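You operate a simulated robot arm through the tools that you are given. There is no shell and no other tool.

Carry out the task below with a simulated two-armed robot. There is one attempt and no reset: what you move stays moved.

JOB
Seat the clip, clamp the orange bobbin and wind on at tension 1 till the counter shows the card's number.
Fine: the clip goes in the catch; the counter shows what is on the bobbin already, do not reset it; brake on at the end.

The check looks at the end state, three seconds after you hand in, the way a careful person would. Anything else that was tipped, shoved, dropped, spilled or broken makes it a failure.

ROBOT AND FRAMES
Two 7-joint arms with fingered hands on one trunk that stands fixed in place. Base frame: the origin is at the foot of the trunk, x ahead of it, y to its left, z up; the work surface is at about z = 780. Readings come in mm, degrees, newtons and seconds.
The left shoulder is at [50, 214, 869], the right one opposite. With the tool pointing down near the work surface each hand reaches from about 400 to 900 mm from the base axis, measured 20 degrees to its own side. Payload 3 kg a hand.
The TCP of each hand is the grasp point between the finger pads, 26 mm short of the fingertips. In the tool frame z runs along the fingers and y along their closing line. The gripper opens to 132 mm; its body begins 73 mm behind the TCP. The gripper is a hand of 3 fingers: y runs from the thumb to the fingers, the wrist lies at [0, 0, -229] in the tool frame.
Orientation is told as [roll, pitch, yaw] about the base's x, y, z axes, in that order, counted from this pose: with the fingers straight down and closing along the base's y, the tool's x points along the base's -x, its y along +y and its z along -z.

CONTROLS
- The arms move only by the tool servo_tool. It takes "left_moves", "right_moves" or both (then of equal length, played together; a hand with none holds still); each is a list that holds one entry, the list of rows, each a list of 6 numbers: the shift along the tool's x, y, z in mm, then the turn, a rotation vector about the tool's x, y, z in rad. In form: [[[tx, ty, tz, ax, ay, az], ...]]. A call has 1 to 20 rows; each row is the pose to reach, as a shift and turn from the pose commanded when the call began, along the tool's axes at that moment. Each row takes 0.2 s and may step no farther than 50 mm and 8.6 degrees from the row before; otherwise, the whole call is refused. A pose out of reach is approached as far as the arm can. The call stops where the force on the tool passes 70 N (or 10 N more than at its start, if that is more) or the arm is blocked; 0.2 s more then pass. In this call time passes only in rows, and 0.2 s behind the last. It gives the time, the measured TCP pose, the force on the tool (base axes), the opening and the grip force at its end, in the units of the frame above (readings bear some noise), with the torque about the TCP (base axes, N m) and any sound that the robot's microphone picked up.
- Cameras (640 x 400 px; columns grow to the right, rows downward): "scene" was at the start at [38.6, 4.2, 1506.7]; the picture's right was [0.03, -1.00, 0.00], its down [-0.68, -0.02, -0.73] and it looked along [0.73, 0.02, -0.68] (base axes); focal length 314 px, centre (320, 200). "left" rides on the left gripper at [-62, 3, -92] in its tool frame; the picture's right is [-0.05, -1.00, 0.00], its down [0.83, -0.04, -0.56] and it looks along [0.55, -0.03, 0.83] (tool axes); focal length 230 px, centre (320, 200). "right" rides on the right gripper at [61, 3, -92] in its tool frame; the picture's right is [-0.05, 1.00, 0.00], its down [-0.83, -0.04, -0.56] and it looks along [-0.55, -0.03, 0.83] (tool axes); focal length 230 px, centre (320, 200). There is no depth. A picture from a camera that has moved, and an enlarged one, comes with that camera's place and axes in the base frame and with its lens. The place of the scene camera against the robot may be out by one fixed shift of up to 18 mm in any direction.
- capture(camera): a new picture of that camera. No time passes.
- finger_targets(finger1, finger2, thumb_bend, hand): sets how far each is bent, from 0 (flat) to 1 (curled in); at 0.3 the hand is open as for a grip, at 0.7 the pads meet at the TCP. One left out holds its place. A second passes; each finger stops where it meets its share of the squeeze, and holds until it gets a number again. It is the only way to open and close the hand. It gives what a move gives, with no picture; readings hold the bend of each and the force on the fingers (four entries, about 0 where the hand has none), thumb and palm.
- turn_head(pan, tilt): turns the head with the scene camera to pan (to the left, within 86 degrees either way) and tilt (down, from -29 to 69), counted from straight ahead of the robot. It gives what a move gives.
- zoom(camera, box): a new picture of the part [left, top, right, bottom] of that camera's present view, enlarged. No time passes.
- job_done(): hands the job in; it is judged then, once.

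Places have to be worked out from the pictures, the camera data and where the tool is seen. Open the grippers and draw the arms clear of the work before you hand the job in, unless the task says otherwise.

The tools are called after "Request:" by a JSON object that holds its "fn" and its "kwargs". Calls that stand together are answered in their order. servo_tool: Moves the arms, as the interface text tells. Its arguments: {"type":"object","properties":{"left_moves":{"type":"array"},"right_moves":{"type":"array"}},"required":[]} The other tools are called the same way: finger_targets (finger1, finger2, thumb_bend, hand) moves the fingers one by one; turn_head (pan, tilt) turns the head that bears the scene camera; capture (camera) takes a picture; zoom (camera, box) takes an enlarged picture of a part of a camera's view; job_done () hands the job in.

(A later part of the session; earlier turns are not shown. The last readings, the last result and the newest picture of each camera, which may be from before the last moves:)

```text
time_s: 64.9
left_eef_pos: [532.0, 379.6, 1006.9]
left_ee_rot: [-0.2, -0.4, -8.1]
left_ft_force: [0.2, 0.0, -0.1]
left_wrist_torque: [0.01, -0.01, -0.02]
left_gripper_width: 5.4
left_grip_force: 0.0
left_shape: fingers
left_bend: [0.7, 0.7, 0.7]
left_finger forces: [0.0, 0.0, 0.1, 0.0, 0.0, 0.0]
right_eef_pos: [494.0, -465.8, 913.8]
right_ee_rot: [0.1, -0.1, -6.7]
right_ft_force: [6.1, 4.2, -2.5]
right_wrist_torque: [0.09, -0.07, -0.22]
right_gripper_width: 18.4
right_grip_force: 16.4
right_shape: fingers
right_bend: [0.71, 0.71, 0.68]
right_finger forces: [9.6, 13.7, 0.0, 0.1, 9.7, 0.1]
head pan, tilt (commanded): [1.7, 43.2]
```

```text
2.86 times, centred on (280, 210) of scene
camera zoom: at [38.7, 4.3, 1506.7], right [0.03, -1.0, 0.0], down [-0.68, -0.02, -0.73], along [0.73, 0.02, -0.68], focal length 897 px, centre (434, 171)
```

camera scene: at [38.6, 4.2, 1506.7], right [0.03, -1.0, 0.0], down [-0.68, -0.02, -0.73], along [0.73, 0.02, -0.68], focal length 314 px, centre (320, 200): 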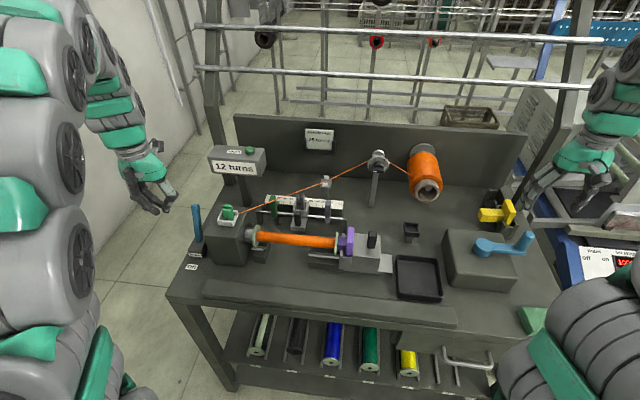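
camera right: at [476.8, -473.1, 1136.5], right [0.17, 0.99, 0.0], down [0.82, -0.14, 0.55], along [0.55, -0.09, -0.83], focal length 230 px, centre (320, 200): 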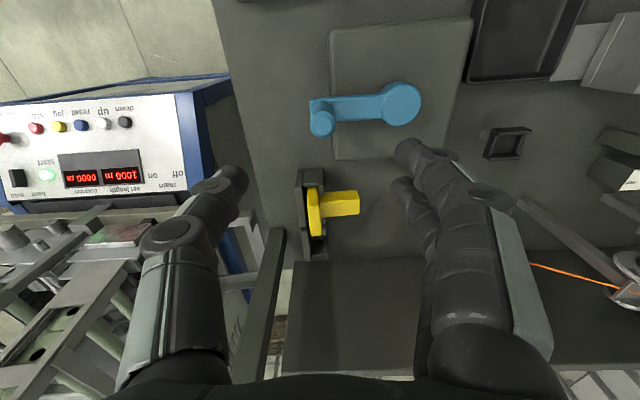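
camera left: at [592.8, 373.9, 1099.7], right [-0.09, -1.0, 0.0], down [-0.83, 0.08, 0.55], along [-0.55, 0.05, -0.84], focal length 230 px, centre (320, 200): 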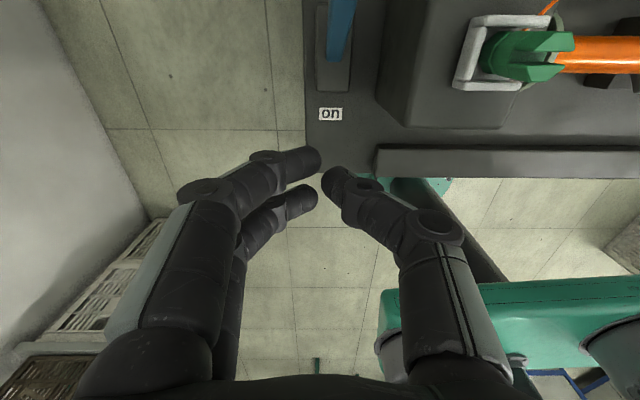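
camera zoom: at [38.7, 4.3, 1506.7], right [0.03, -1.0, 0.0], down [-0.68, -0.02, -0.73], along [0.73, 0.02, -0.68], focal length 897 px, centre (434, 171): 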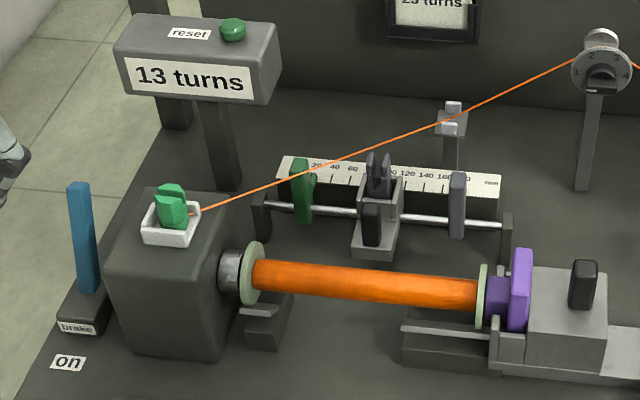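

Clockwise winds on: the counter went from 12 to 13 after only ~30°, so one crank turn gives many turns. I proceed in small steps, reading the counter each time; next 10°.

Request:
{"fn": "servo_tool", "kwargs": {"right_moves": [[[6.3, 3.8, 0, 0, 0, 0], [12.4, 8, 0, 0, 0, 0]]]}}

Request:
{"fn": "zoom", "kwargs": {"camera": "scene", "box": [190, 140, 370, 280]}}

```text
time_s: 65.5
left_eef_pos: [532.0, 379.6, 1006.8]
left_ee_rot: [-0.2, -0.3, -8.1]
left_ft_force: [1.4, -0.5, 0.9]
left_wrist_torque: [0.0, -0.04, -0.02]
left_gripper_width: 5.4
left_grip_force: 0.1
left_shape: fingers
left_bend: [0.7, 0.7, 0.7]
left_finger forces: [0.1, 0.0, 0.1, 0.1, 0.0, 0.0]
right_eef_pos: [481.5, -456.5, 912.8]
right_ee_rot: [0.0, -0.2, -6.7]
right_ft_force: [12.7, 5.7, -2.5]
right_wrist_torque: [0.14, -0.17, -0.3]
right_gripper_width: 19.7
right_grip_force: 18.4
right_shape: fingers
right_bend: [0.71, 0.71, 0.69]
right_finger forces: [10.0, 16.8, 0.0, 0.0, 9.2, 0.0]
head pan, tilt (commanded): [1.7, 43.2]
```

```text
2.86 times, centred on (280, 210) of scene
camera zoom: at [38.8, 4.3, 1506.7], right [0.03, -1.0, 0.0], down [-0.68, -0.02, -0.73], along [0.73, 0.02, -0.68], focal length 897 px, centre (434, 171)
```

zoom: 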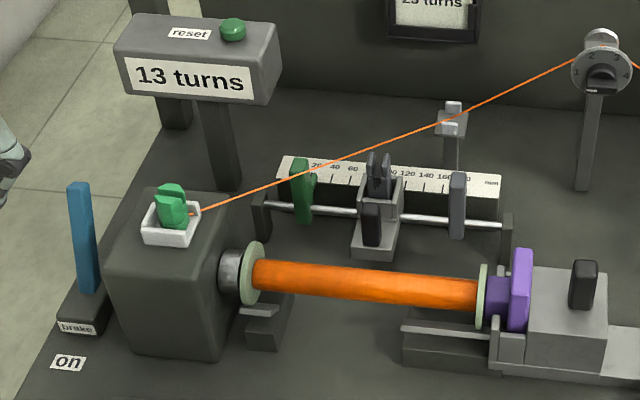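

Counter still 13 with a slight inward pull on the hand. I look through the right camera to refine the hub's place before going on.

Request:
{"fn": "capture", "kwargs": {"camera": "right"}}

Request:
{"fn": "zoom", "kwargs": {"camera": "right", "box": [280, 60, 560, 240]}}

Request:
{"fn": "zoom", "kwargs": {"camera": "scene", "box": [440, 190, 560, 290]}}

```text
taken
camera right: at [421.5, -445.8, 1005.3], right [0.17, 0.99, 0.0], down [0.82, -0.14, 0.56], along [0.55, -0.09, -0.83], focal length 230 px, centre (320, 200)
```

right: 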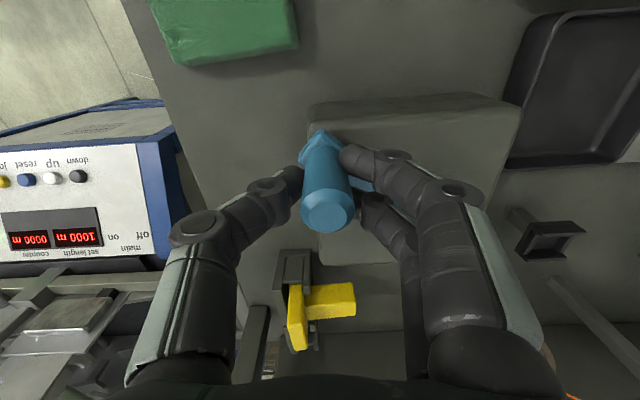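

```text
2.22 times, centred on (420, 150) of right
camera zoom: at [421.5, -445.8, 1005.3], right [0.17, 0.99, 0.0], down [0.82, -0.14, 0.56], along [0.55, -0.09, -0.83], focal length 511 px, centre (98, 311)
```

zoom: 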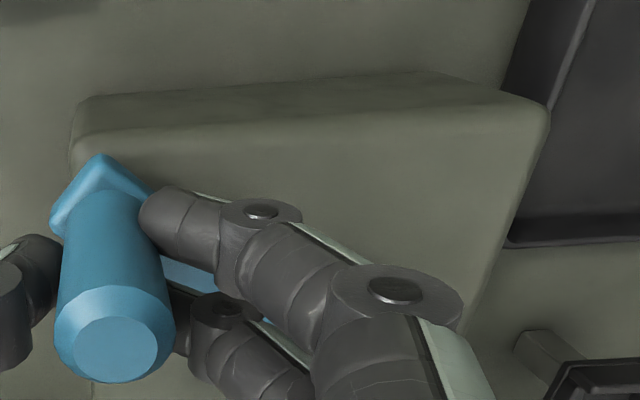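

```text
4.00 times, centred on (500, 240) of scene
camera zoom: at [38.8, 4.3, 1506.7], right [0.03, -1.0, 0.0], down [-0.68, -0.02, -0.73], along [0.73, 0.02, -0.68], focal length 1256 px, centre (-400, 40)
```

zoom: 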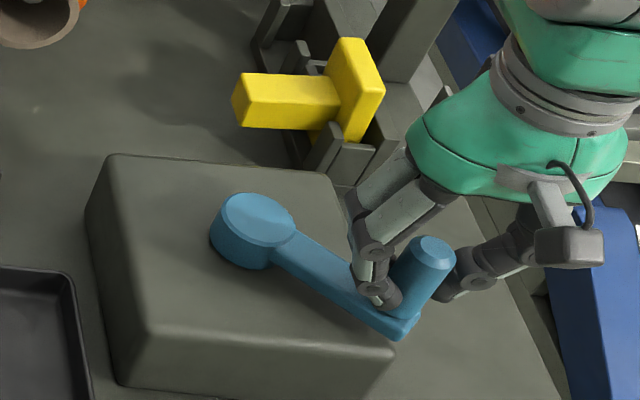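

The hand's path centre should be about (545, -398) with 84 mm radius (the handle sits ~4 mm off the TCP). I continue 10° on that corrected arc and read the counter.

Request:
{"fn": "servo_tool", "kwargs": {"right_moves": [[[4.5, 8, 0, 0, 0, 0], [10, 14.9, 0, 0, 0, 0]]]}}

Request:
{"fn": "zoom", "kwargs": {"camera": "scene", "box": [190, 140, 370, 280]}}

```text
time_s: 66.1
left_eef_pos: [531.7, 379.8, 1007.0]
left_ee_rot: [-0.2, -0.4, -8.1]
left_ft_force: [-0.7, 0.4, 0.1]
left_wrist_torque: [0.02, 0.01, -0.02]
left_gripper_width: 5.6
left_grip_force: 0.1
left_shape: fingers
left_bend: [0.7, 0.7, 0.7]
left_finger forces: [0.2, 0.0, 0.0, 0.1, 0.1, 0.0]
right_eef_pos: [473.8, -441.5, 913.3]
right_ee_rot: [-0.1, 0.0, -6.8]
right_ft_force: [7.2, 1.2, -4.6]
right_wrist_torque: [0.02, -0.06, -0.22]
right_gripper_width: 20.1
right_grip_force: 16.1
right_shape: fingers
right_bend: [0.71, 0.71, 0.68]
right_finger forces: [9.2, 12.1, 0.1, 0.0, 10.1, 0.0]
head pan, tilt (commanded): [1.7, 43.2]
```

```text
2.86 times, centred on (280, 210) of scene
camera zoom: at [38.7, 4.2, 1506.7], right [0.03, -1.0, 0.0], down [-0.68, -0.02, -0.73], along [0.73, 0.02, -0.68], focal length 897 px, centre (434, 171)
```

zoom: 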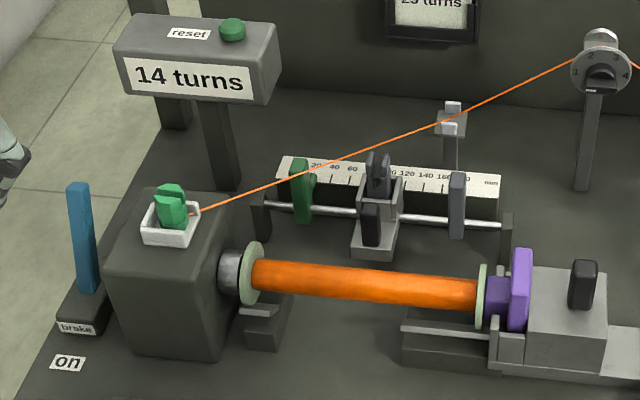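

14 now, at about 53° of crank. I go on 10° at a time to learn the ratio.

Request:
{"fn": "servo_tool", "kwargs": {"right_moves": [[[4, 6.2, 0, 0, 0, 0], [7.9, 12.4, 0, 0, 0, 0]]]}}

Request:
{"fn": "zoom", "kwargs": {"camera": "scene", "box": [200, 140, 280, 190]}}

Request:
{"fn": "zoom", "kwargs": {"camera": "scene", "box": [440, 190, 560, 290]}}

```text
time_s: 66.7
left_eef_pos: [532.4, 379.4, 1008.0]
left_ee_rot: [-0.3, -0.3, -8.0]
left_ft_force: [-0.1, 0.5, -0.8]
left_wrist_torque: [0.0, 0.0, 0.05]
left_gripper_width: 5.9
left_grip_force: 0.1
left_shape: fingers
left_bend: [0.7, 0.7, 0.7]
left_finger forces: [0.1, 0.1, 0.0, 0.1, 0.1, 0.1]
right_eef_pos: [466.5, -426.9, 913.0]
right_ee_rot: [0.1, 0.1, -6.7]
right_ft_force: [12.8, 1.4, -4.9]
right_wrist_torque: [0.01, -0.15, -0.25]
right_gripper_width: 20.4
right_grip_force: 15.2
right_shape: fingers
right_bend: [0.71, 0.71, 0.69]
right_finger forces: [9.5, 13.6, 0.0, 0.0, 8.3, 0.0]
head pan, tilt (commanded): [1.7, 43.2]
```

```text
8.00 times, centred on (240, 165) of scene
camera zoom: at [38.8, 4.2, 1506.7], right [0.03, -1.0, 0.0], down [-0.68, -0.02, -0.73], along [0.73, 0.02, -0.68], focal length 2512 px, centre (960, 480)
```

zoom: 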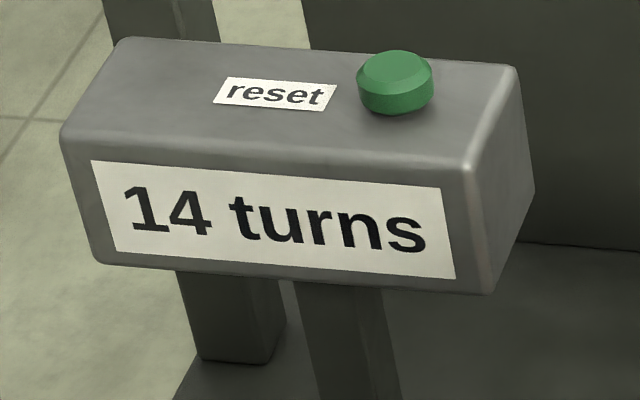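

```text
4.00 times, centred on (500, 240) of scene
camera zoom: at [38.8, 4.2, 1506.7], right [0.03, -1.0, 0.0], down [-0.68, -0.02, -0.73], along [0.73, 0.02, -0.68], focal length 1256 px, centre (-400, 40)
```

zoom: 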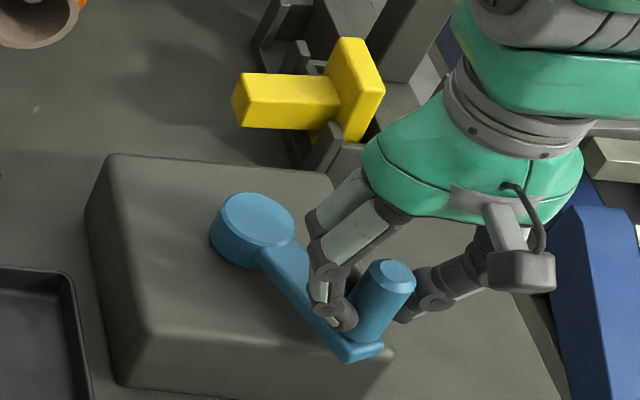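

Still 14 at about 63°. Another 10°.

Request:
{"fn": "servo_tool", "kwargs": {"right_moves": [[[2.2, 6.8, 0, 0, 0, 0], [4.4, 13.7, 0, 0, 0, 0]]]}}

Request:
{"fn": "zoom", "kwargs": {"camera": "scene", "box": [200, 140, 280, 190]}}

```text
time_s: 67.3
left_eef_pos: [532.3, 379.1, 1007.8]
left_ee_rot: [-0.2, -0.4, -8.0]
left_ft_force: [-0.1, 0.4, -0.2]
left_wrist_torque: [0.01, 0.02, -0.02]
left_gripper_width: 5.4
left_grip_force: 0.1
left_shape: fingers
left_bend: [0.7, 0.7, 0.7]
left_finger forces: [0.2, 0.0, 0.1, 0.1, 0.0, 0.0]
right_eef_pos: [464.2, -414.3, 912.6]
right_ee_rot: [0.0, 0.0, -6.7]
right_ft_force: [14.2, -1.6, -5.8]
right_wrist_torque: [-0.01, -0.14, -0.27]
right_gripper_width: 20.2
right_grip_force: 16.0
right_shape: fingers
right_bend: [0.71, 0.72, 0.69]
right_finger forces: [9.5, 13.6, 0.0, 0.0, 8.6, 0.0]
head pan, tilt (commanded): [1.7, 43.2]
```

```text
8.00 times, centred on (240, 165) of scene
camera zoom: at [38.8, 4.2, 1506.7], right [0.03, -1.0, 0.0], down [-0.68, -0.02, -0.73], along [0.73, 0.02, -0.68], focal length 2512 px, centre (960, 480)
```

zoom: 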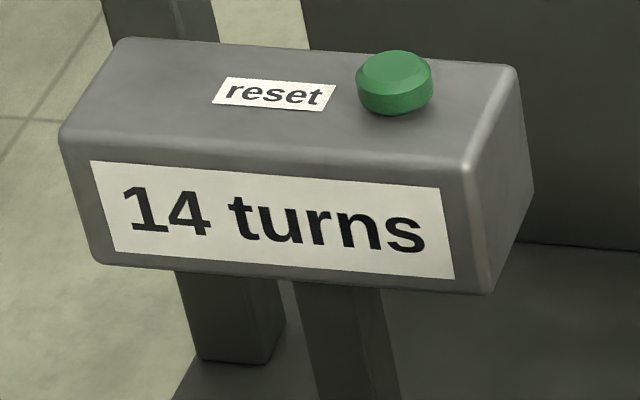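

Still 14 at about 72°, so roughly 35° of crank per turn with rounding seems likely. I go 20° on with a slightly tighter path.

Request:
{"fn": "servo_tool", "kwargs": {"right_moves": [[[1.2, 7.2, 0, 0, 0, 0], [2.2, 14.3, 0, 0, 0, 0]]]}}

Request:
{"fn": "zoom", "kwargs": {"camera": "scene", "box": [200, 140, 280, 190]}}

Request:
{"fn": "servo_tool", "kwargs": {"right_moves": [[[0.5, 7.3, 0, 0, 0, 0], [0.7, 14.7, 0, 0, 0, 0]]]}}

Request:
{"fn": "zoom", "kwargs": {"camera": "scene", "box": [200, 140, 280, 190]}}

Request:
{"fn": "zoom", "kwargs": {"camera": "scene", "box": [440, 190, 560, 290]}}

```text
time_s: 67.9
left_eef_pos: [532.2, 378.4, 1006.7]
left_ee_rot: [-0.2, -0.4, -8.1]
left_ft_force: [0.2, -0.8, 0.1]
left_wrist_torque: [0.01, 0.0, 0.01]
left_gripper_width: 5.3
left_grip_force: 0.1
left_shape: fingers
left_bend: [0.7, 0.7, 0.7]
left_finger forces: [0.0, 0.0, 0.0, 0.1, 0.0, 0.0]
right_eef_pos: [464.4, -399.6, 912.3]
right_ee_rot: [0.0, 0.0, -6.7]
right_ft_force: [7.3, -3.2, -5.3]
right_wrist_torque: [-0.05, -0.08, -0.2]
right_gripper_width: 20.8
right_grip_force: 13.7
right_shape: fingers
right_bend: [0.71, 0.72, 0.69]
right_finger forces: [8.9, 8.6, 0.0, 0.1, 10.0, 0.0]
head pan, tilt (commanded): [1.7, 43.2]
```

```text
8.00 times, centred on (240, 165) of scene
camera zoom: at [38.7, 4.1, 1506.7], right [0.03, -1.0, 0.0], down [-0.68, -0.02, -0.73], along [0.73, 0.02, -0.68], focal length 2512 px, centre (960, 480)
```

zoom: 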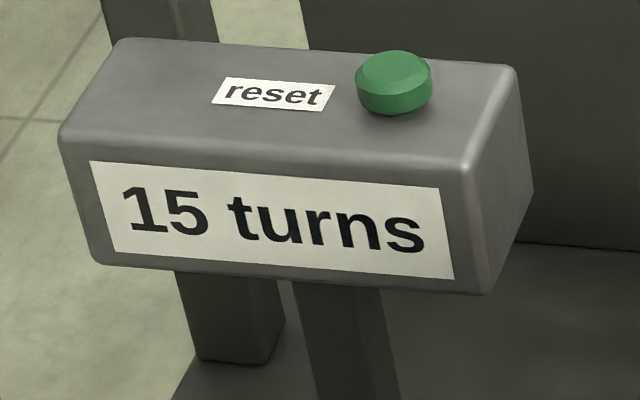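

```text
time_s: 68.5
left_eef_pos: [531.8, 378.7, 1007.2]
left_ee_rot: [-0.2, -0.3, -8.2]
left_ft_force: [-0.1, 0.4, -0.8]
left_wrist_torque: [0.02, 0.01, -0.03]
left_gripper_width: 5.7
left_grip_force: 0.0
left_shape: fingers
left_bend: [0.7, 0.7, 0.7]
left_finger forces: [0.0, 0.0, 0.1, 0.0, 0.0, 0.1]
right_eef_pos: [465.8, -383.5, 911.9]
right_ee_rot: [0.0, 0.0, -6.8]
right_ft_force: [11.3, -4.9, -9.4]
right_wrist_torque: [-0.07, -0.17, -0.15]
right_gripper_width: 20.4
right_grip_force: 13.0
right_shape: fingers
right_bend: [0.71, 0.73, 0.69]
right_finger forces: [7.6, 10.9, 0.1, 0.0, 8.2, 0.0]
head pan, tilt (commanded): [1.7, 43.2]
```

```text
8.00 times, centred on (240, 165) of scene
camera zoom: at [38.8, 4.1, 1506.7], right [0.03, -1.0, 0.0], down [-0.68, -0.02, -0.73], along [0.73, 0.02, -0.68], focal length 2512 px, centre (960, 480)
```

zoom: 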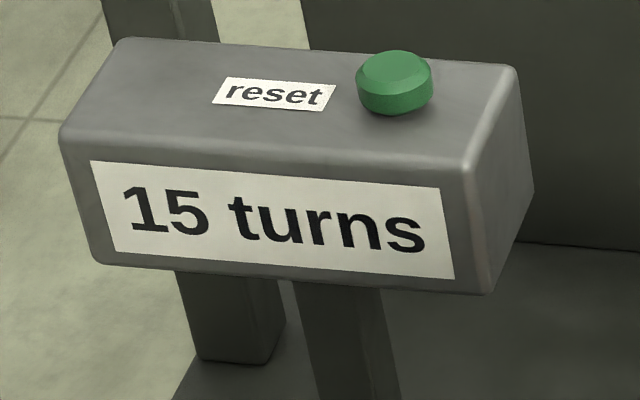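

```text
4.00 times, centred on (500, 240) of scene
camera zoom: at [38.8, 4.1, 1506.7], right [0.03, -1.0, 0.0], down [-0.68, -0.02, -0.73], along [0.73, 0.02, -0.68], focal length 1256 px, centre (-400, 40)
```

zoom: 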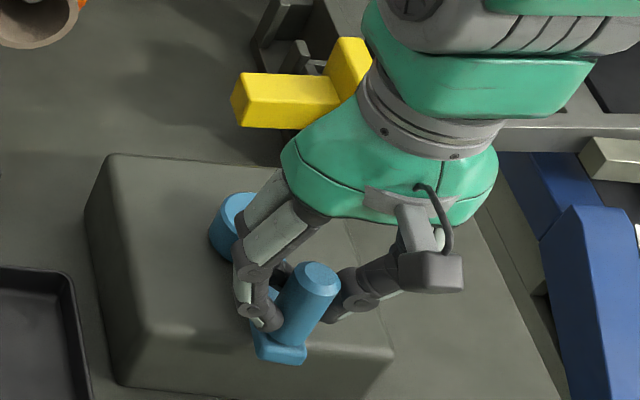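

15 came at about 82°. I continue with 20° steps along the arc, checking counter and force.

Request:
{"fn": "servo_tool", "kwargs": {"right_moves": [[[-0.5, 7.3, 0, 0, 0, 0], [-1.9, 14.5, 0, 0, 0, 0], [-3.8, 21.6, 0, 0, 0, 0], [-6.2, 28.5, 0, 0, 0, 0]]]}}

Request:
{"fn": "zoom", "kwargs": {"camera": "scene", "box": [200, 140, 280, 190]}}

Request:
{"fn": "zoom", "kwargs": {"camera": "right", "box": [220, 60, 440, 240]}}

```text
time_s: 69.5
left_eef_pos: [533.3, 378.4, 1007.0]
left_ee_rot: [-0.2, -0.2, -8.0]
left_ft_force: [-0.4, -0.7, 0.1]
left_wrist_torque: [-0.01, -0.01, -0.01]
left_gripper_width: 5.5
left_grip_force: 0.1
left_shape: fingers
left_bend: [0.7, 0.7, 0.7]
left_finger forces: [0.0, 0.1, 0.0, 0.1, 0.0, 0.0]
right_eef_pos: [474.6, -358.1, 913.4]
right_ee_rot: [0.0, -0.2, -6.7]
right_ft_force: [13.0, -12.0, -6.7]
right_wrist_torque: [-0.16, -0.05, -0.23]
right_gripper_width: 20.7
right_grip_force: 18.7
right_shape: fingers
right_bend: [0.71, 0.73, 0.69]
right_finger forces: [7.4, 18.4, 0.0, 0.0, 11.0, 0.0]
head pan, tilt (commanded): [1.7, 43.2]
```

```text
8.00 times, centred on (240, 165) of scene
camera zoom: at [38.9, 4.0, 1506.7], right [0.03, -1.0, 0.0], down [-0.68, -0.02, -0.73], along [0.73, 0.02, -0.68], focal length 2512 px, centre (960, 480)
```

zoom: 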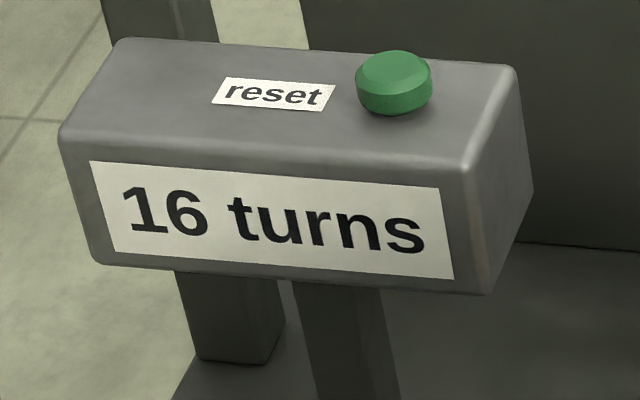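

```text
2.22 times, centred on (330, 150) of right
camera zoom: at [413.8, -346.7, 1005.2], right [0.17, 0.99, 0.0], down [0.82, -0.14, 0.56], along [0.55, -0.09, -0.83], focal length 511 px, centre (298, 311)
```

zoom: 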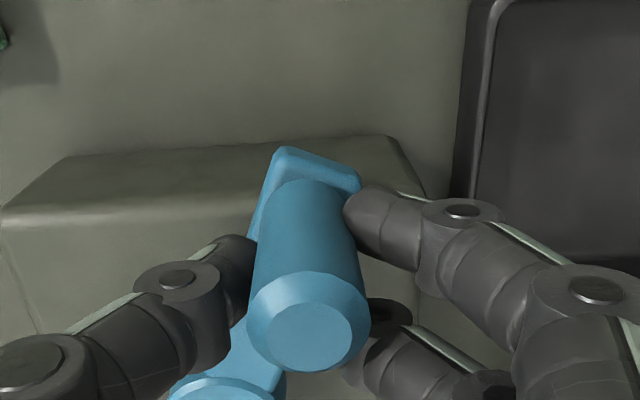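

16 at about 112°, consistent with about 30° of crank per turn. I go on 40° along the refined arc (hub ≈ (540, -396), R ≈ 84).

Request:
{"fn": "servo_tool", "kwargs": {"right_moves": [[[-5.2, 13.2, 0, 0, 0, 0], [-14.1, 24.8, 0, 0, 0, 0], [-24.8, 34.7, 0, 0, 0, 0], [-37.2, 42.6, 0, 0, 0, 0]]]}}

Request:
{"fn": "zoom", "kwargs": {"camera": "scene", "box": [200, 140, 280, 190]}}

Request:
{"fn": "zoom", "kwargs": {"camera": "right", "box": [220, 60, 440, 240]}}

```text
time_s: 70.5
left_eef_pos: [531.6, 378.8, 1008.2]
left_ee_rot: [-0.2, -0.3, -8.1]
left_ft_force: [-0.3, -0.2, 0.3]
left_wrist_torque: [0.0, 0.05, 0.03]
left_gripper_width: 5.6
left_grip_force: 0.2
left_shape: fingers
left_bend: [0.7, 0.7, 0.7]
left_finger forces: [0.0, 0.0, 0.1, 0.0, 0.0, 0.1]
right_eef_pos: [515.7, -318.3, 912.1]
right_ee_rot: [0.1, 0.0, -6.8]
right_ft_force: [-1.3, -3.4, -1.9]
right_wrist_torque: [-0.07, 0.01, -0.15]
right_gripper_width: 20.4
right_grip_force: 9.2
right_shape: fingers
right_bend: [0.71, 0.74, 0.68]
right_finger forces: [7.9, 0.7, 0.0, 0.1, 9.8, 0.0]
head pan, tilt (commanded): [1.7, 43.2]
```

```text
8.00 times, centred on (240, 165) of scene
camera zoom: at [38.6, 4.2, 1506.7], right [0.03, -1.0, 0.0], down [-0.68, -0.02, -0.73], along [0.73, 0.02, -0.68], focal length 2512 px, centre (960, 480)
```

zoom: 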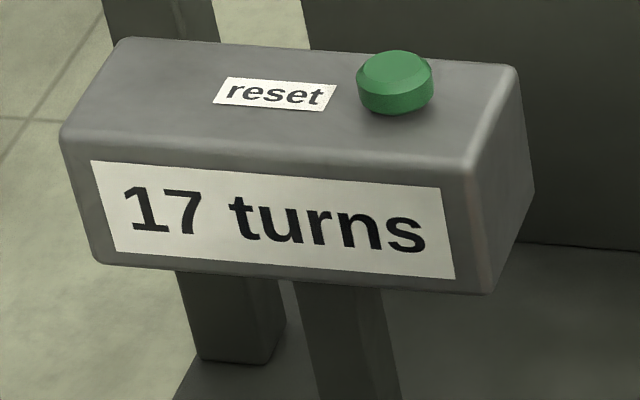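

```text
2.22 times, centred on (330, 150) of right
camera zoom: at [455.8, -308.2, 1005.6], right [0.17, 0.99, 0.0], down [0.82, -0.14, 0.55], along [0.55, -0.09, -0.83], focal length 511 px, centre (298, 311)
```

zoom: 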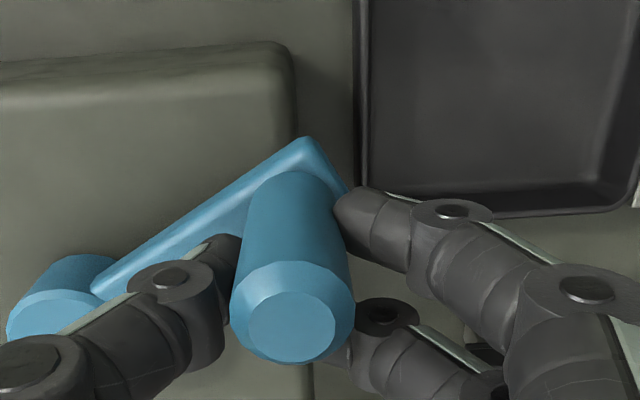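

17 at about 152°. The handle lags a little toward the front finger, so I firm up the grip before continuing.

Request:
{"fn": "finger_targets", "kwargs": {"hand": "right", "finger1": 0.79, "finger2": 0.79, "thumb_bend": 0.77}}

Request:
{"fn": "zoom", "kwargs": {"camera": "right", "box": [220, 60, 440, 240]}}

Request:
{"fn": "zoom", "kwargs": {"camera": "scene", "box": [200, 140, 280, 190]}}

```text
time_s: 71.5
left_eef_pos: [532.3, 378.6, 1007.1]
left_ee_rot: [-0.2, -0.4, -8.1]
left_ft_force: [0.1, 0.5, 0.1]
left_wrist_torque: [0.02, 0.01, 0.0]
left_gripper_width: 5.6
left_grip_force: 0.1
left_shape: fingers
left_bend: [0.7, 0.7, 0.7]
left_finger forces: [0.0, 0.1, 0.0, 0.0, 0.0, 0.0]
right_eef_pos: [517.0, -319.5, 913.1]
right_ee_rot: [0.0, 0.0, -6.7]
right_ft_force: [-0.2, -2.5, -2.9]
right_wrist_torque: [0.0, 0.04, -0.08]
right_gripper_width: 19.9
right_grip_force: 13.2
right_shape: fingers
right_bend: [0.7, 0.79, 0.68]
right_finger forces: [10.9, 0.7, 0.0, 0.0, 13.2, 0.1]
head pan, tilt (commanded): [1.7, 43.2]
```

```text
2.22 times, centred on (330, 150) of right
camera zoom: at [455.9, -308.7, 1005.3], right [0.17, 0.99, 0.0], down [0.82, -0.14, 0.56], along [0.55, -0.09, -0.83], focal length 511 px, centre (298, 311)
```

zoom: 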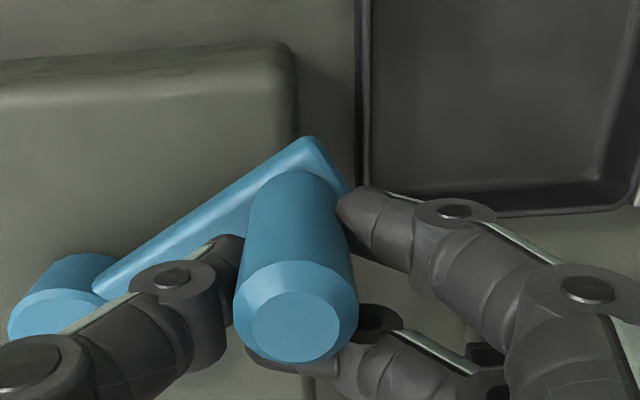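

```text
8.00 times, centred on (240, 165) of scene
camera zoom: at [38.6, 4.2, 1506.7], right [0.03, -1.0, 0.0], down [-0.68, -0.02, -0.73], along [0.73, 0.02, -0.68], focal length 2512 px, centre (960, 480)
```

zoom: 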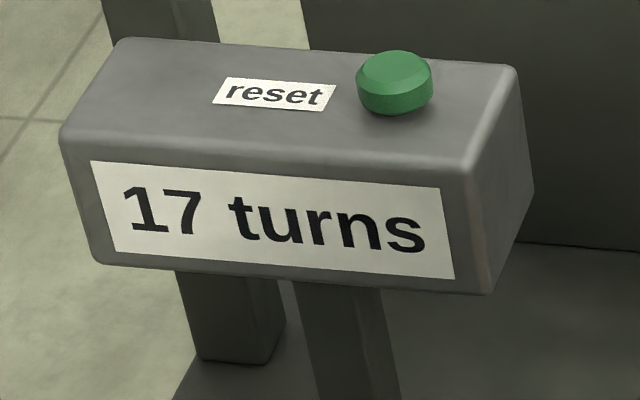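

The rear finger has wrapped behind the handle, so the hold is off-centre. I open briefly, shift the hand about 5 mm back to centre on the handle, and regrip.

Request:
{"fn": "finger_targets", "kwargs": {"hand": "right", "finger1": 0.58, "finger2": 0.56, "thumb_bend": 0.58}}

Request:
{"fn": "servo_tool", "kwargs": {"right_moves": [[[3, 0, 0, 0, 0, 0], [5.6, 0.4, 0, 0, 0, 0]]]}}

Request:
{"fn": "zoom", "kwargs": {"camera": "right", "box": [220, 60, 440, 240]}}

Request:
{"fn": "zoom", "kwargs": {"camera": "scene", "box": [200, 140, 280, 190]}}

```text
time_s: 72.5
left_eef_pos: [532.3, 378.6, 1007.7]
left_ee_rot: [-0.2, -0.3, -8.0]
left_ft_force: [-0.4, -0.9, -1.0]
left_wrist_torque: [0.03, 0.0, -0.01]
left_gripper_width: 5.7
left_grip_force: 0.0
left_shape: fingers
left_bend: [0.7, 0.7, 0.7]
left_finger forces: [0.1, 0.0, 0.0, 0.1, 0.0, 0.1]
right_eef_pos: [517.5, -319.3, 912.5]
right_ee_rot: [-0.1, 0.1, -6.7]
right_ft_force: [0.6, -0.1, 0.0]
right_wrist_torque: [-0.01, 0.02, -0.02]
right_gripper_width: 44.1
right_grip_force: 0.1
right_shape: fingers
right_bend: [0.57, 0.56, 0.57]
right_finger forces: [0.0, 0.0, 0.0, 0.1, 0.0, 0.1]
head pan, tilt (commanded): [1.7, 43.2]
```

```text
time_s: 73.1
left_eef_pos: [532.6, 379.6, 1007.5]
left_ee_rot: [-0.2, -0.4, -8.1]
left_ft_force: [1.0, -0.3, 0.4]
left_wrist_torque: [0.0, 0.03, -0.02]
left_gripper_width: 5.6
left_grip_force: 0.1
left_shape: fingers
left_bend: [0.7, 0.7, 0.7]
left_finger forces: [0.1, 0.0, 0.0, 0.1, 0.0, 0.0]
right_eef_pos: [510.8, -316.6, 912.3]
right_ee_rot: [0.0, 0.0, -6.7]
right_ft_force: [-0.3, 0.7, 0.8]
right_wrist_torque: [0.0, 0.0, -0.01]
right_gripper_width: 44.2
right_grip_force: 0.1
right_shape: fingers
right_bend: [0.57, 0.56, 0.57]
right_finger forces: [0.1, 0.0, 0.1, 0.0, 0.0, 0.0]
head pan, tilt (commanded): [1.7, 43.2]
```

```text
2.22 times, centred on (330, 150) of right
camera zoom: at [450.0, -307.2, 1005.0], right [0.17, 0.99, 0.0], down [0.82, -0.14, 0.56], along [0.55, -0.09, -0.83], focal length 511 px, centre (298, 311)
```

zoom: 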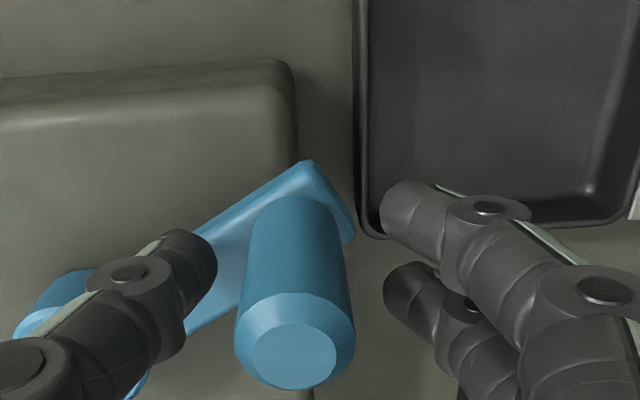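

```text
8.00 times, centred on (240, 165) of scene
camera zoom: at [38.6, 4.2, 1506.7], right [0.03, -1.0, 0.0], down [-0.68, -0.02, -0.73], along [0.73, 0.02, -0.68], focal length 2512 px, centre (960, 480)
```

zoom: 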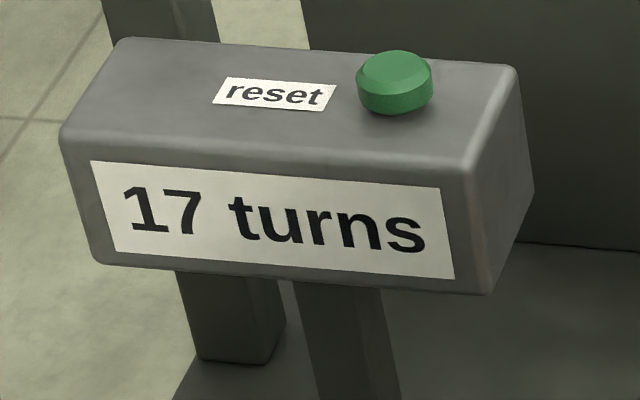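

The crank stayed put (17) and the handle is centred again. I regrip and continue 40°.

Request:
{"fn": "finger_targets", "kwargs": {"hand": "right", "finger1": 0.77, "finger2": 0.77, "thumb_bend": 0.77}}

Request:
{"fn": "servo_tool", "kwargs": {"right_moves": [[[-7, 3, 0, 0, 0, 0], [-13.9, 5.7, 0, 0, 0, 0], [-28.1, 9.5, 0, 0, 0, 0], [-42.7, 10.7, 0, 0, 0, 0]]]}}

Request:
{"fn": "zoom", "kwargs": {"camera": "right", "box": [220, 60, 440, 240]}}

Request:
{"fn": "zoom", "kwargs": {"camera": "scene", "box": [200, 140, 280, 190]}}

```text
time_s: 74.1
left_eef_pos: [531.1, 379.7, 1006.8]
left_ee_rot: [-0.2, -0.4, -8.1]
left_ft_force: [-0.1, 0.4, -1.2]
left_wrist_torque: [0.0, 0.02, -0.02]
left_gripper_width: 5.7
left_grip_force: 0.1
left_shape: fingers
left_bend: [0.7, 0.7, 0.7]
left_finger forces: [0.1, 0.0, 0.1, 0.0, 0.1, 0.0]
right_eef_pos: [510.3, -318.0, 912.4]
right_ee_rot: [0.0, -0.1, -6.6]
right_ft_force: [0.4, -2.6, -13.5]
right_wrist_torque: [-0.08, 0.0, 0.02]
right_gripper_width: 18.0
right_grip_force: 14.9
right_shape: fingers
right_bend: [0.7, 0.69, 0.67]
right_finger forces: [6.9, 7.0, 0.0, 0.0, 16.1, 0.1]
head pan, tilt (commanded): [1.7, 43.2]
```

```text
time_s: 75.1
left_eef_pos: [532.7, 379.6, 1007.5]
left_ee_rot: [-0.2, -0.5, -8.1]
left_ft_force: [-0.1, 0.2, 0.0]
left_wrist_torque: [-0.02, 0.02, 0.0]
left_gripper_width: 5.8
left_grip_force: 0.1
left_shape: fingers
left_bend: [0.7, 0.7, 0.7]
left_finger forces: [0.0, 0.0, 0.1, 0.0, 0.0, 0.0]
right_eef_pos: [554.4, -312.1, 913.6]
right_ee_rot: [0.0, 0.1, -6.8]
right_ft_force: [-2.2, -3.8, -6.9]
right_wrist_torque: [-0.12, 0.08, -0.16]
right_gripper_width: 20.1
right_grip_force: 14.6
right_shape: fingers
right_bend: [0.7, 0.71, 0.68]
right_finger forces: [9.1, 5.3, 0.0, 0.0, 14.5, 0.0]
head pan, tilt (commanded): [1.7, 43.2]
```

```text
2.22 times, centred on (330, 150) of right
camera zoom: at [494.7, -301.4, 1005.1], right [0.17, 0.99, 0.0], down [0.82, -0.14, 0.56], along [0.55, -0.09, -0.83], focal length 511 px, centre (298, 311)
```

zoom: 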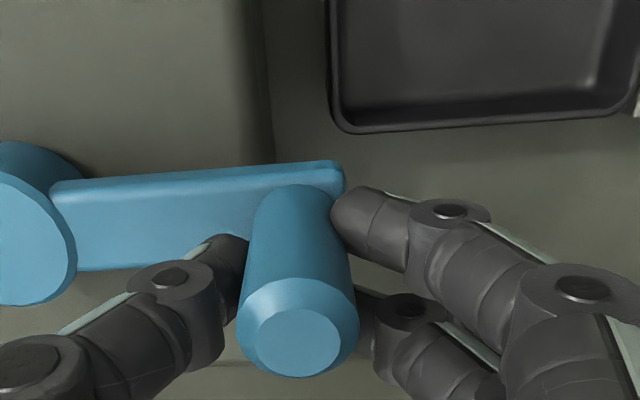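

```text
8.00 times, centred on (240, 165) of scene
camera zoom: at [38.6, 4.1, 1506.7], right [0.03, -1.0, 0.0], down [-0.68, -0.02, -0.73], along [0.73, 0.02, -0.68], focal length 2512 px, centre (960, 480)
```

zoom: 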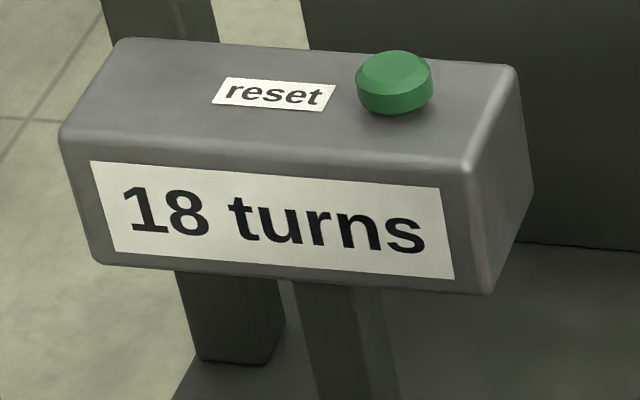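

18 at about 180°, exactly 30° per turn. I continue to about 230°.

Request:
{"fn": "servo_tool", "kwargs": {"right_moves": [[[-14.6, -1.4, 0, 0, 0, 0], [-28.7, -5.3, 0, 0, 0, 0], [-42, -11.6, 0, 0, 0, 0], [-54, -20, 0, 0, 0, 0], [-64.3, -30.4, 0, 0, 0, 0]]]}}

Request:
{"fn": "capture", "kwargs": {"camera": "right"}}

Request:
{"fn": "zoom", "kwargs": {"camera": "right", "box": [220, 60, 440, 240]}}

Request:
{"fn": "zoom", "kwargs": {"camera": "scene", "box": [200, 140, 280, 190]}}

Request:
{"fn": "zoom", "kwargs": {"camera": "scene", "box": [440, 150, 560, 270]}}

```text
time_s: 76.3
left_eef_pos: [532.0, 379.7, 1006.3]
left_ee_rot: [-0.1, -0.4, -8.1]
left_ft_force: [-0.3, -0.5, -0.2]
left_wrist_torque: [-0.02, -0.01, 0.01]
left_gripper_width: 5.9
left_grip_force: 0.1
left_shape: fingers
left_bend: [0.7, 0.7, 0.7]
left_finger forces: [0.1, 0.0, 0.0, 0.0, 0.1, 0.1]
right_eef_pos: [615.3, -348.7, 913.2]
right_ee_rot: [0.0, -0.1, -6.6]
right_ft_force: [11.3, 13.3, 7.3]
right_wrist_torque: [0.49, -0.14, -0.41]
right_gripper_width: 19.4
right_grip_force: 12.1
right_shape: fingers
right_bend: [0.68, 0.74, 0.73]
right_finger forces: [18.2, 0.0, 0.0, 0.1, 6.0, 0.1]
head pan, tilt (commanded): [1.7, 43.2]
```

```text
taken
camera right: at [555.4, -338.4, 1004.8], right [0.17, 0.99, 0.0], down [0.82, -0.14, 0.56], along [0.55, -0.09, -0.83], focal length 230 px, centre (320, 200)
```

right: 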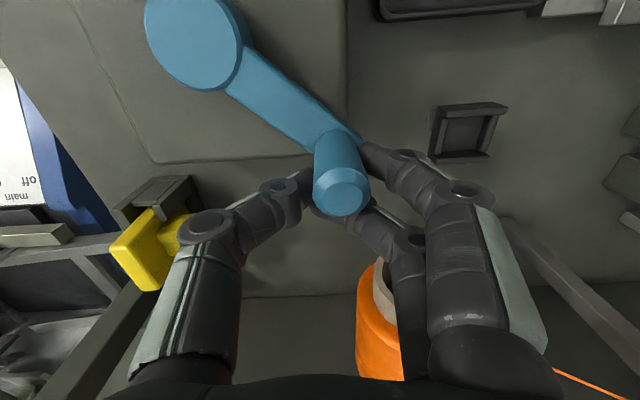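

```text
2.22 times, centred on (330, 150) of right
camera zoom: at [555.4, -338.4, 1004.8], right [0.17, 0.99, 0.0], down [0.82, -0.14, 0.56], along [0.55, -0.09, -0.83], focal length 511 px, centre (298, 311)
```

zoom: 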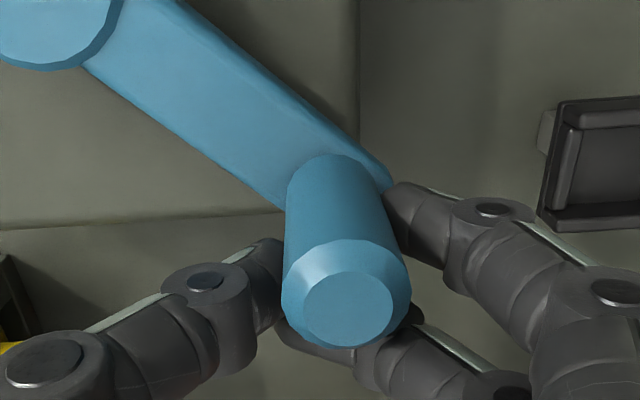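

```text
8.00 times, centred on (240, 165) of scene
camera zoom: at [38.7, 4.5, 1506.7], right [0.03, -1.0, 0.0], down [-0.68, -0.02, -0.73], along [0.73, 0.02, -0.68], focal length 2512 px, centre (960, 480)
```

zoom: 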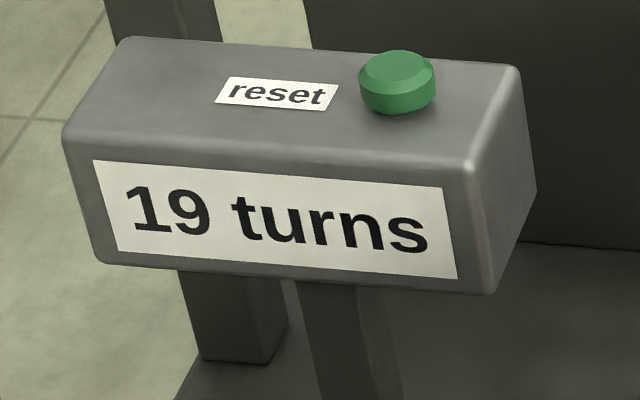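

```text
3.33 times, centred on (500, 210) of scene
camera zoom: at [38.7, 4.5, 1506.7], right [0.03, -1.0, 0.0], down [-0.68, -0.02, -0.73], along [0.73, 0.02, -0.68], focal length 1046 px, centre (-280, 167)
```

zoom: 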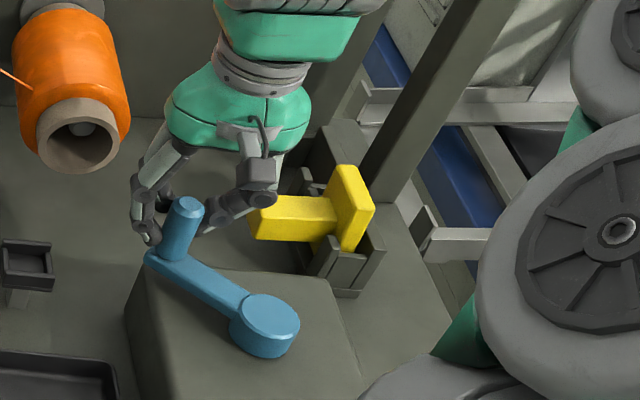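

19 now; the handle has slipped back in the hand by about 10°. I'll recentre again, but first check clearance to the yellow piece on the far side.

Request:
{"fn": "zoom", "kwargs": {"camera": "right", "box": [90, 150, 330, 310]}}

Request:
{"fn": "zoom", "kwargs": {"camera": "scene", "box": [465, 175, 535, 245]}}

```text
2.50 times, centred on (210, 230) of right
camera zoom: at [555.4, -338.4, 1004.8], right [0.17, 0.99, 0.0], down [0.82, -0.14, 0.56], along [0.55, -0.09, -0.83], focal length 575 px, centre (595, 125)
```

zoom: 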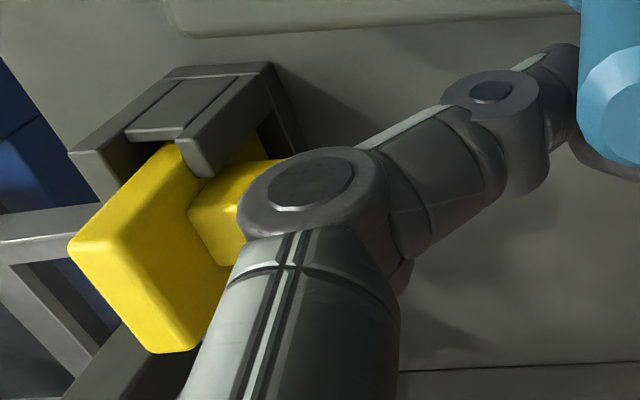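

```text
5.71 times, centred on (500, 210) of scene
camera zoom: at [38.7, 4.5, 1506.7], right [0.03, -1.0, 0.0], down [-0.68, -0.02, -0.73], along [0.73, 0.02, -0.68], focal length 1794 px, centre (-709, 143)
```

zoom: 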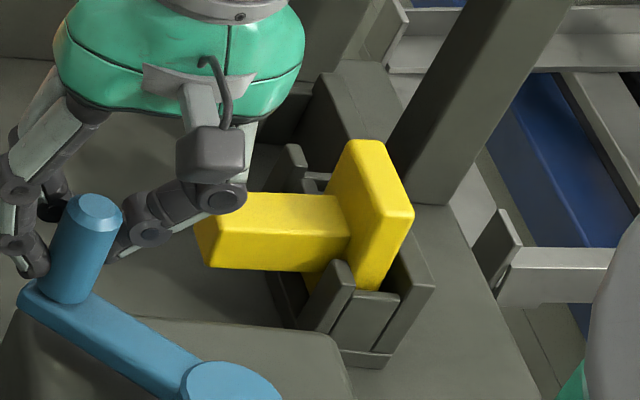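

The yellow piece tops out around z ≈ 875, below the fingertips (886), so there is clearance. I open, recentre on the handle at about (604, -338), and regrip.

Request:
{"fn": "finger_targets", "kwargs": {"hand": "right", "finger1": 0.56, "finger2": 0.56, "thumb_bend": 0.58}}

Request:
{"fn": "servo_tool", "kwargs": {"right_moves": [[[4, 5, 0, 0, 0, 0], [8.7, 9.8, 0, 0, 0, 0]]]}}

Request:
{"fn": "zoom", "kwargs": {"camera": "right", "box": [220, 60, 440, 240]}}

Request:
{"fn": "zoom", "kwargs": {"camera": "scene", "box": [200, 140, 280, 190]}}

```text
time_s: 77.3
left_eef_pos: [531.7, 378.6, 1006.3]
left_ee_rot: [-0.1, -0.4, -8.1]
left_ft_force: [-0.5, 0.2, -0.2]
left_wrist_torque: [0.0, -0.02, -0.01]
left_gripper_width: 5.7
left_grip_force: 0.0
left_shape: fingers
left_bend: [0.7, 0.7, 0.7]
left_finger forces: [0.0, 0.1, 0.0, 0.1, 0.0, 0.0]
right_eef_pos: [614.1, -350.0, 912.3]
right_ee_rot: [0.1, 0.0, -6.7]
right_ft_force: [-0.1, -0.1, 0.1]
right_wrist_torque: [0.04, 0.01, 0.0]
right_gripper_width: 45.2
right_grip_force: 0.1
right_shape: fingers
right_bend: [0.56, 0.56, 0.57]
right_finger forces: [0.0, 0.1, 0.1, 0.2, 0.0, 0.0]
head pan, tilt (commanded): [1.7, 43.2]
```

```text
time_s: 77.9
left_eef_pos: [532.5, 379.2, 1006.6]
left_ee_rot: [-0.2, -0.4, -8.0]
left_ft_force: [0.7, -0.6, -0.3]
left_wrist_torque: [0.0, -0.01, 0.02]
left_gripper_width: 5.6
left_grip_force: 0.1
left_shape: fingers
left_bend: [0.7, 0.7, 0.7]
left_finger forces: [0.0, 0.1, 0.0, 0.1, 0.0, 0.0]
right_eef_pos: [607.4, -340.2, 913.1]
right_ee_rot: [0.1, 0.0, -6.6]
right_ft_force: [0.0, -0.6, -0.2]
right_wrist_torque: [0.02, 0.02, 0.0]
right_gripper_width: 45.6
right_grip_force: 0.0
right_shape: fingers
right_bend: [0.56, 0.56, 0.57]
right_finger forces: [0.0, 0.0, 0.0, 0.1, 0.0, 0.0]
head pan, tilt (commanded): [1.7, 43.2]
```

```text
2.22 times, centred on (330, 150) of right
camera zoom: at [546.6, -328.8, 1004.7], right [0.17, 0.99, 0.0], down [0.82, -0.14, 0.56], along [0.55, -0.09, -0.83], focal length 511 px, centre (298, 311)
```

zoom: 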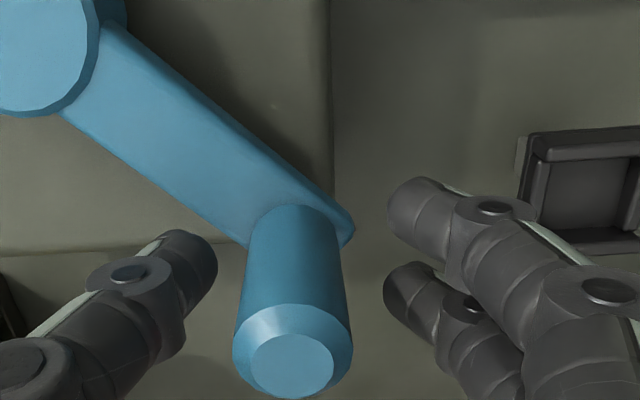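

```text
8.00 times, centred on (240, 165) of scene
camera zoom: at [38.6, 4.2, 1506.7], right [0.03, -1.0, 0.0], down [-0.68, -0.02, -0.73], along [0.73, 0.02, -0.68], focal length 2512 px, centre (960, 480)
```

zoom: 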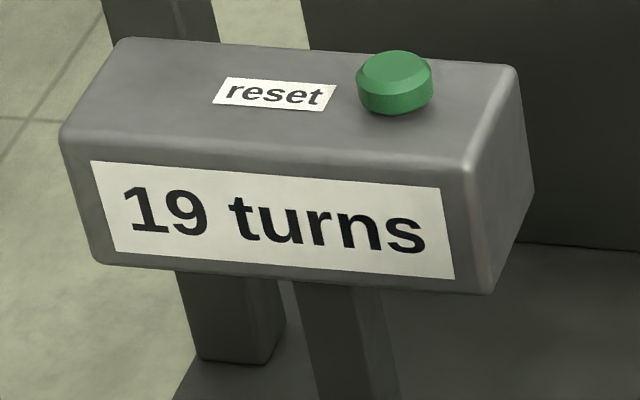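

Centred again (still 19, crank at about 223°). I regrip and continue around the rear side in small rows.

Request:
{"fn": "finger_targets", "kwargs": {"hand": "right", "finger1": 0.77, "finger2": 0.77, "thumb_bend": 0.77}}

Request:
{"fn": "servo_tool", "kwargs": {"right_moves": [[[-6, -6, 0, 0, 0, 0], [-11.5, -12.1, 0, 0, 0, 0], [-15.7, -18.2, 0, 0, 0, 0], [-19.3, -24.7, 0, 0, 0, 0], [-22.3, -31.5, 0, 0, 0, 0], [-24.8, -38.4, 0, 0, 0, 0]]]}}

Request:
{"fn": "zoom", "kwargs": {"camera": "right", "box": [220, 60, 440, 240]}}

Request:
{"fn": "zoom", "kwargs": {"camera": "scene", "box": [200, 140, 280, 190]}}

Request:
{"fn": "zoom", "kwargs": {"camera": "scene", "box": [440, 150, 560, 270]}}

```text
time_s: 78.9
left_eef_pos: [531.1, 378.4, 1007.0]
left_ee_rot: [-0.2, -0.4, -8.1]
left_ft_force: [0.3, 0.3, 0.2]
left_wrist_torque: [0.0, -0.03, -0.01]
left_gripper_width: 5.6
left_grip_force: 0.1
left_shape: fingers
left_bend: [0.7, 0.7, 0.7]
left_finger forces: [0.1, 0.0, 0.1, 0.1, 0.1, 0.0]
right_eef_pos: [606.6, -339.6, 912.3]
right_ee_rot: [0.1, -0.1, -6.7]
right_ft_force: [-3.7, -1.6, -12.3]
right_wrist_torque: [-0.07, 0.07, 0.0]
right_gripper_width: 17.7
right_grip_force: 15.7
right_shape: fingers
right_bend: [0.69, 0.69, 0.67]
right_finger forces: [7.3, 7.1, 0.1, 0.0, 16.4, 0.0]
head pan, tilt (commanded): [1.7, 43.2]
```

```text
time_s: 80.3
left_eef_pos: [532.1, 379.9, 1008.0]
left_ee_rot: [-0.2, -0.2, -8.1]
left_ft_force: [0.0, 0.2, 0.5]
left_wrist_torque: [-0.04, -0.01, 0.01]
left_gripper_width: 5.8
left_grip_force: 0.0
left_shape: fingers
left_bend: [0.7, 0.7, 0.7]
left_finger forces: [0.1, 0.0, 0.0, 0.0, 0.0, 0.1]
right_eef_pos: [628.5, -379.6, 912.6]
right_ee_rot: [0.0, -0.1, -6.7]
right_ft_force: [9.1, 5.4, -10.1]
right_wrist_torque: [0.08, -0.14, -0.22]
right_gripper_width: 19.9
right_grip_force: 17.0
right_shape: fingers
right_bend: [0.69, 0.7, 0.69]
right_finger forces: [10.0, 12.9, 0.1, 0.0, 11.4, 0.0]
head pan, tilt (commanded): [1.7, 43.2]
```

```text
2.22 times, centred on (330, 150) of right
camera zoom: at [567.6, -369.4, 1005.3], right [0.17, 0.99, 0.0], down [0.82, -0.14, 0.56], along [0.55, -0.09, -0.83], focal length 511 px, centre (298, 311)
```

zoom: 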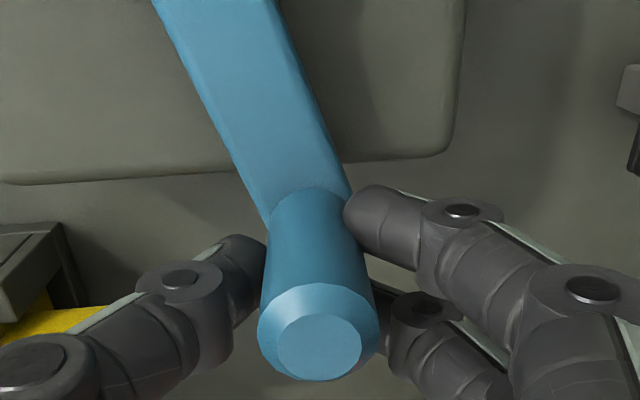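

```text
8.00 times, centred on (240, 165) of scene
camera zoom: at [38.8, 4.2, 1506.7], right [0.03, -1.0, 0.0], down [-0.68, -0.02, -0.73], along [0.73, 0.02, -0.68], focal length 2512 px, centre (960, 480)
```

zoom: 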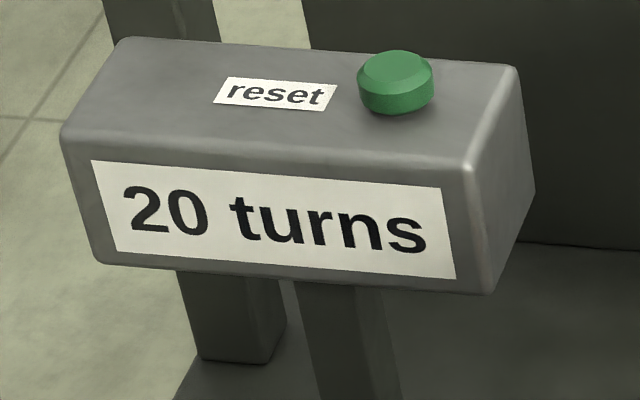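

```text
3.33 times, centred on (500, 210) of scene
camera zoom: at [38.8, 4.2, 1506.7], right [0.03, -1.0, 0.0], down [-0.68, -0.02, -0.73], along [0.73, 0.02, -0.68], focal length 1046 px, centre (-280, 167)
```

zoom: 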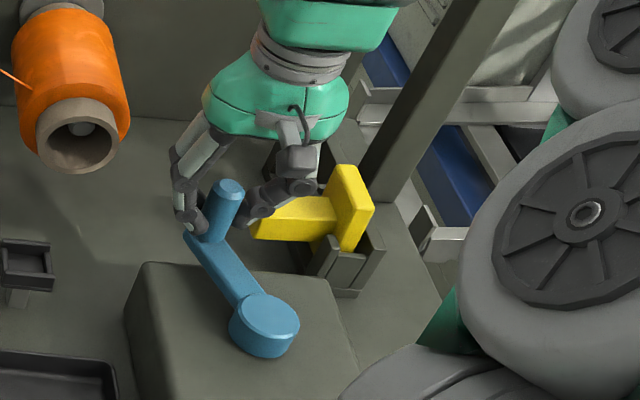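

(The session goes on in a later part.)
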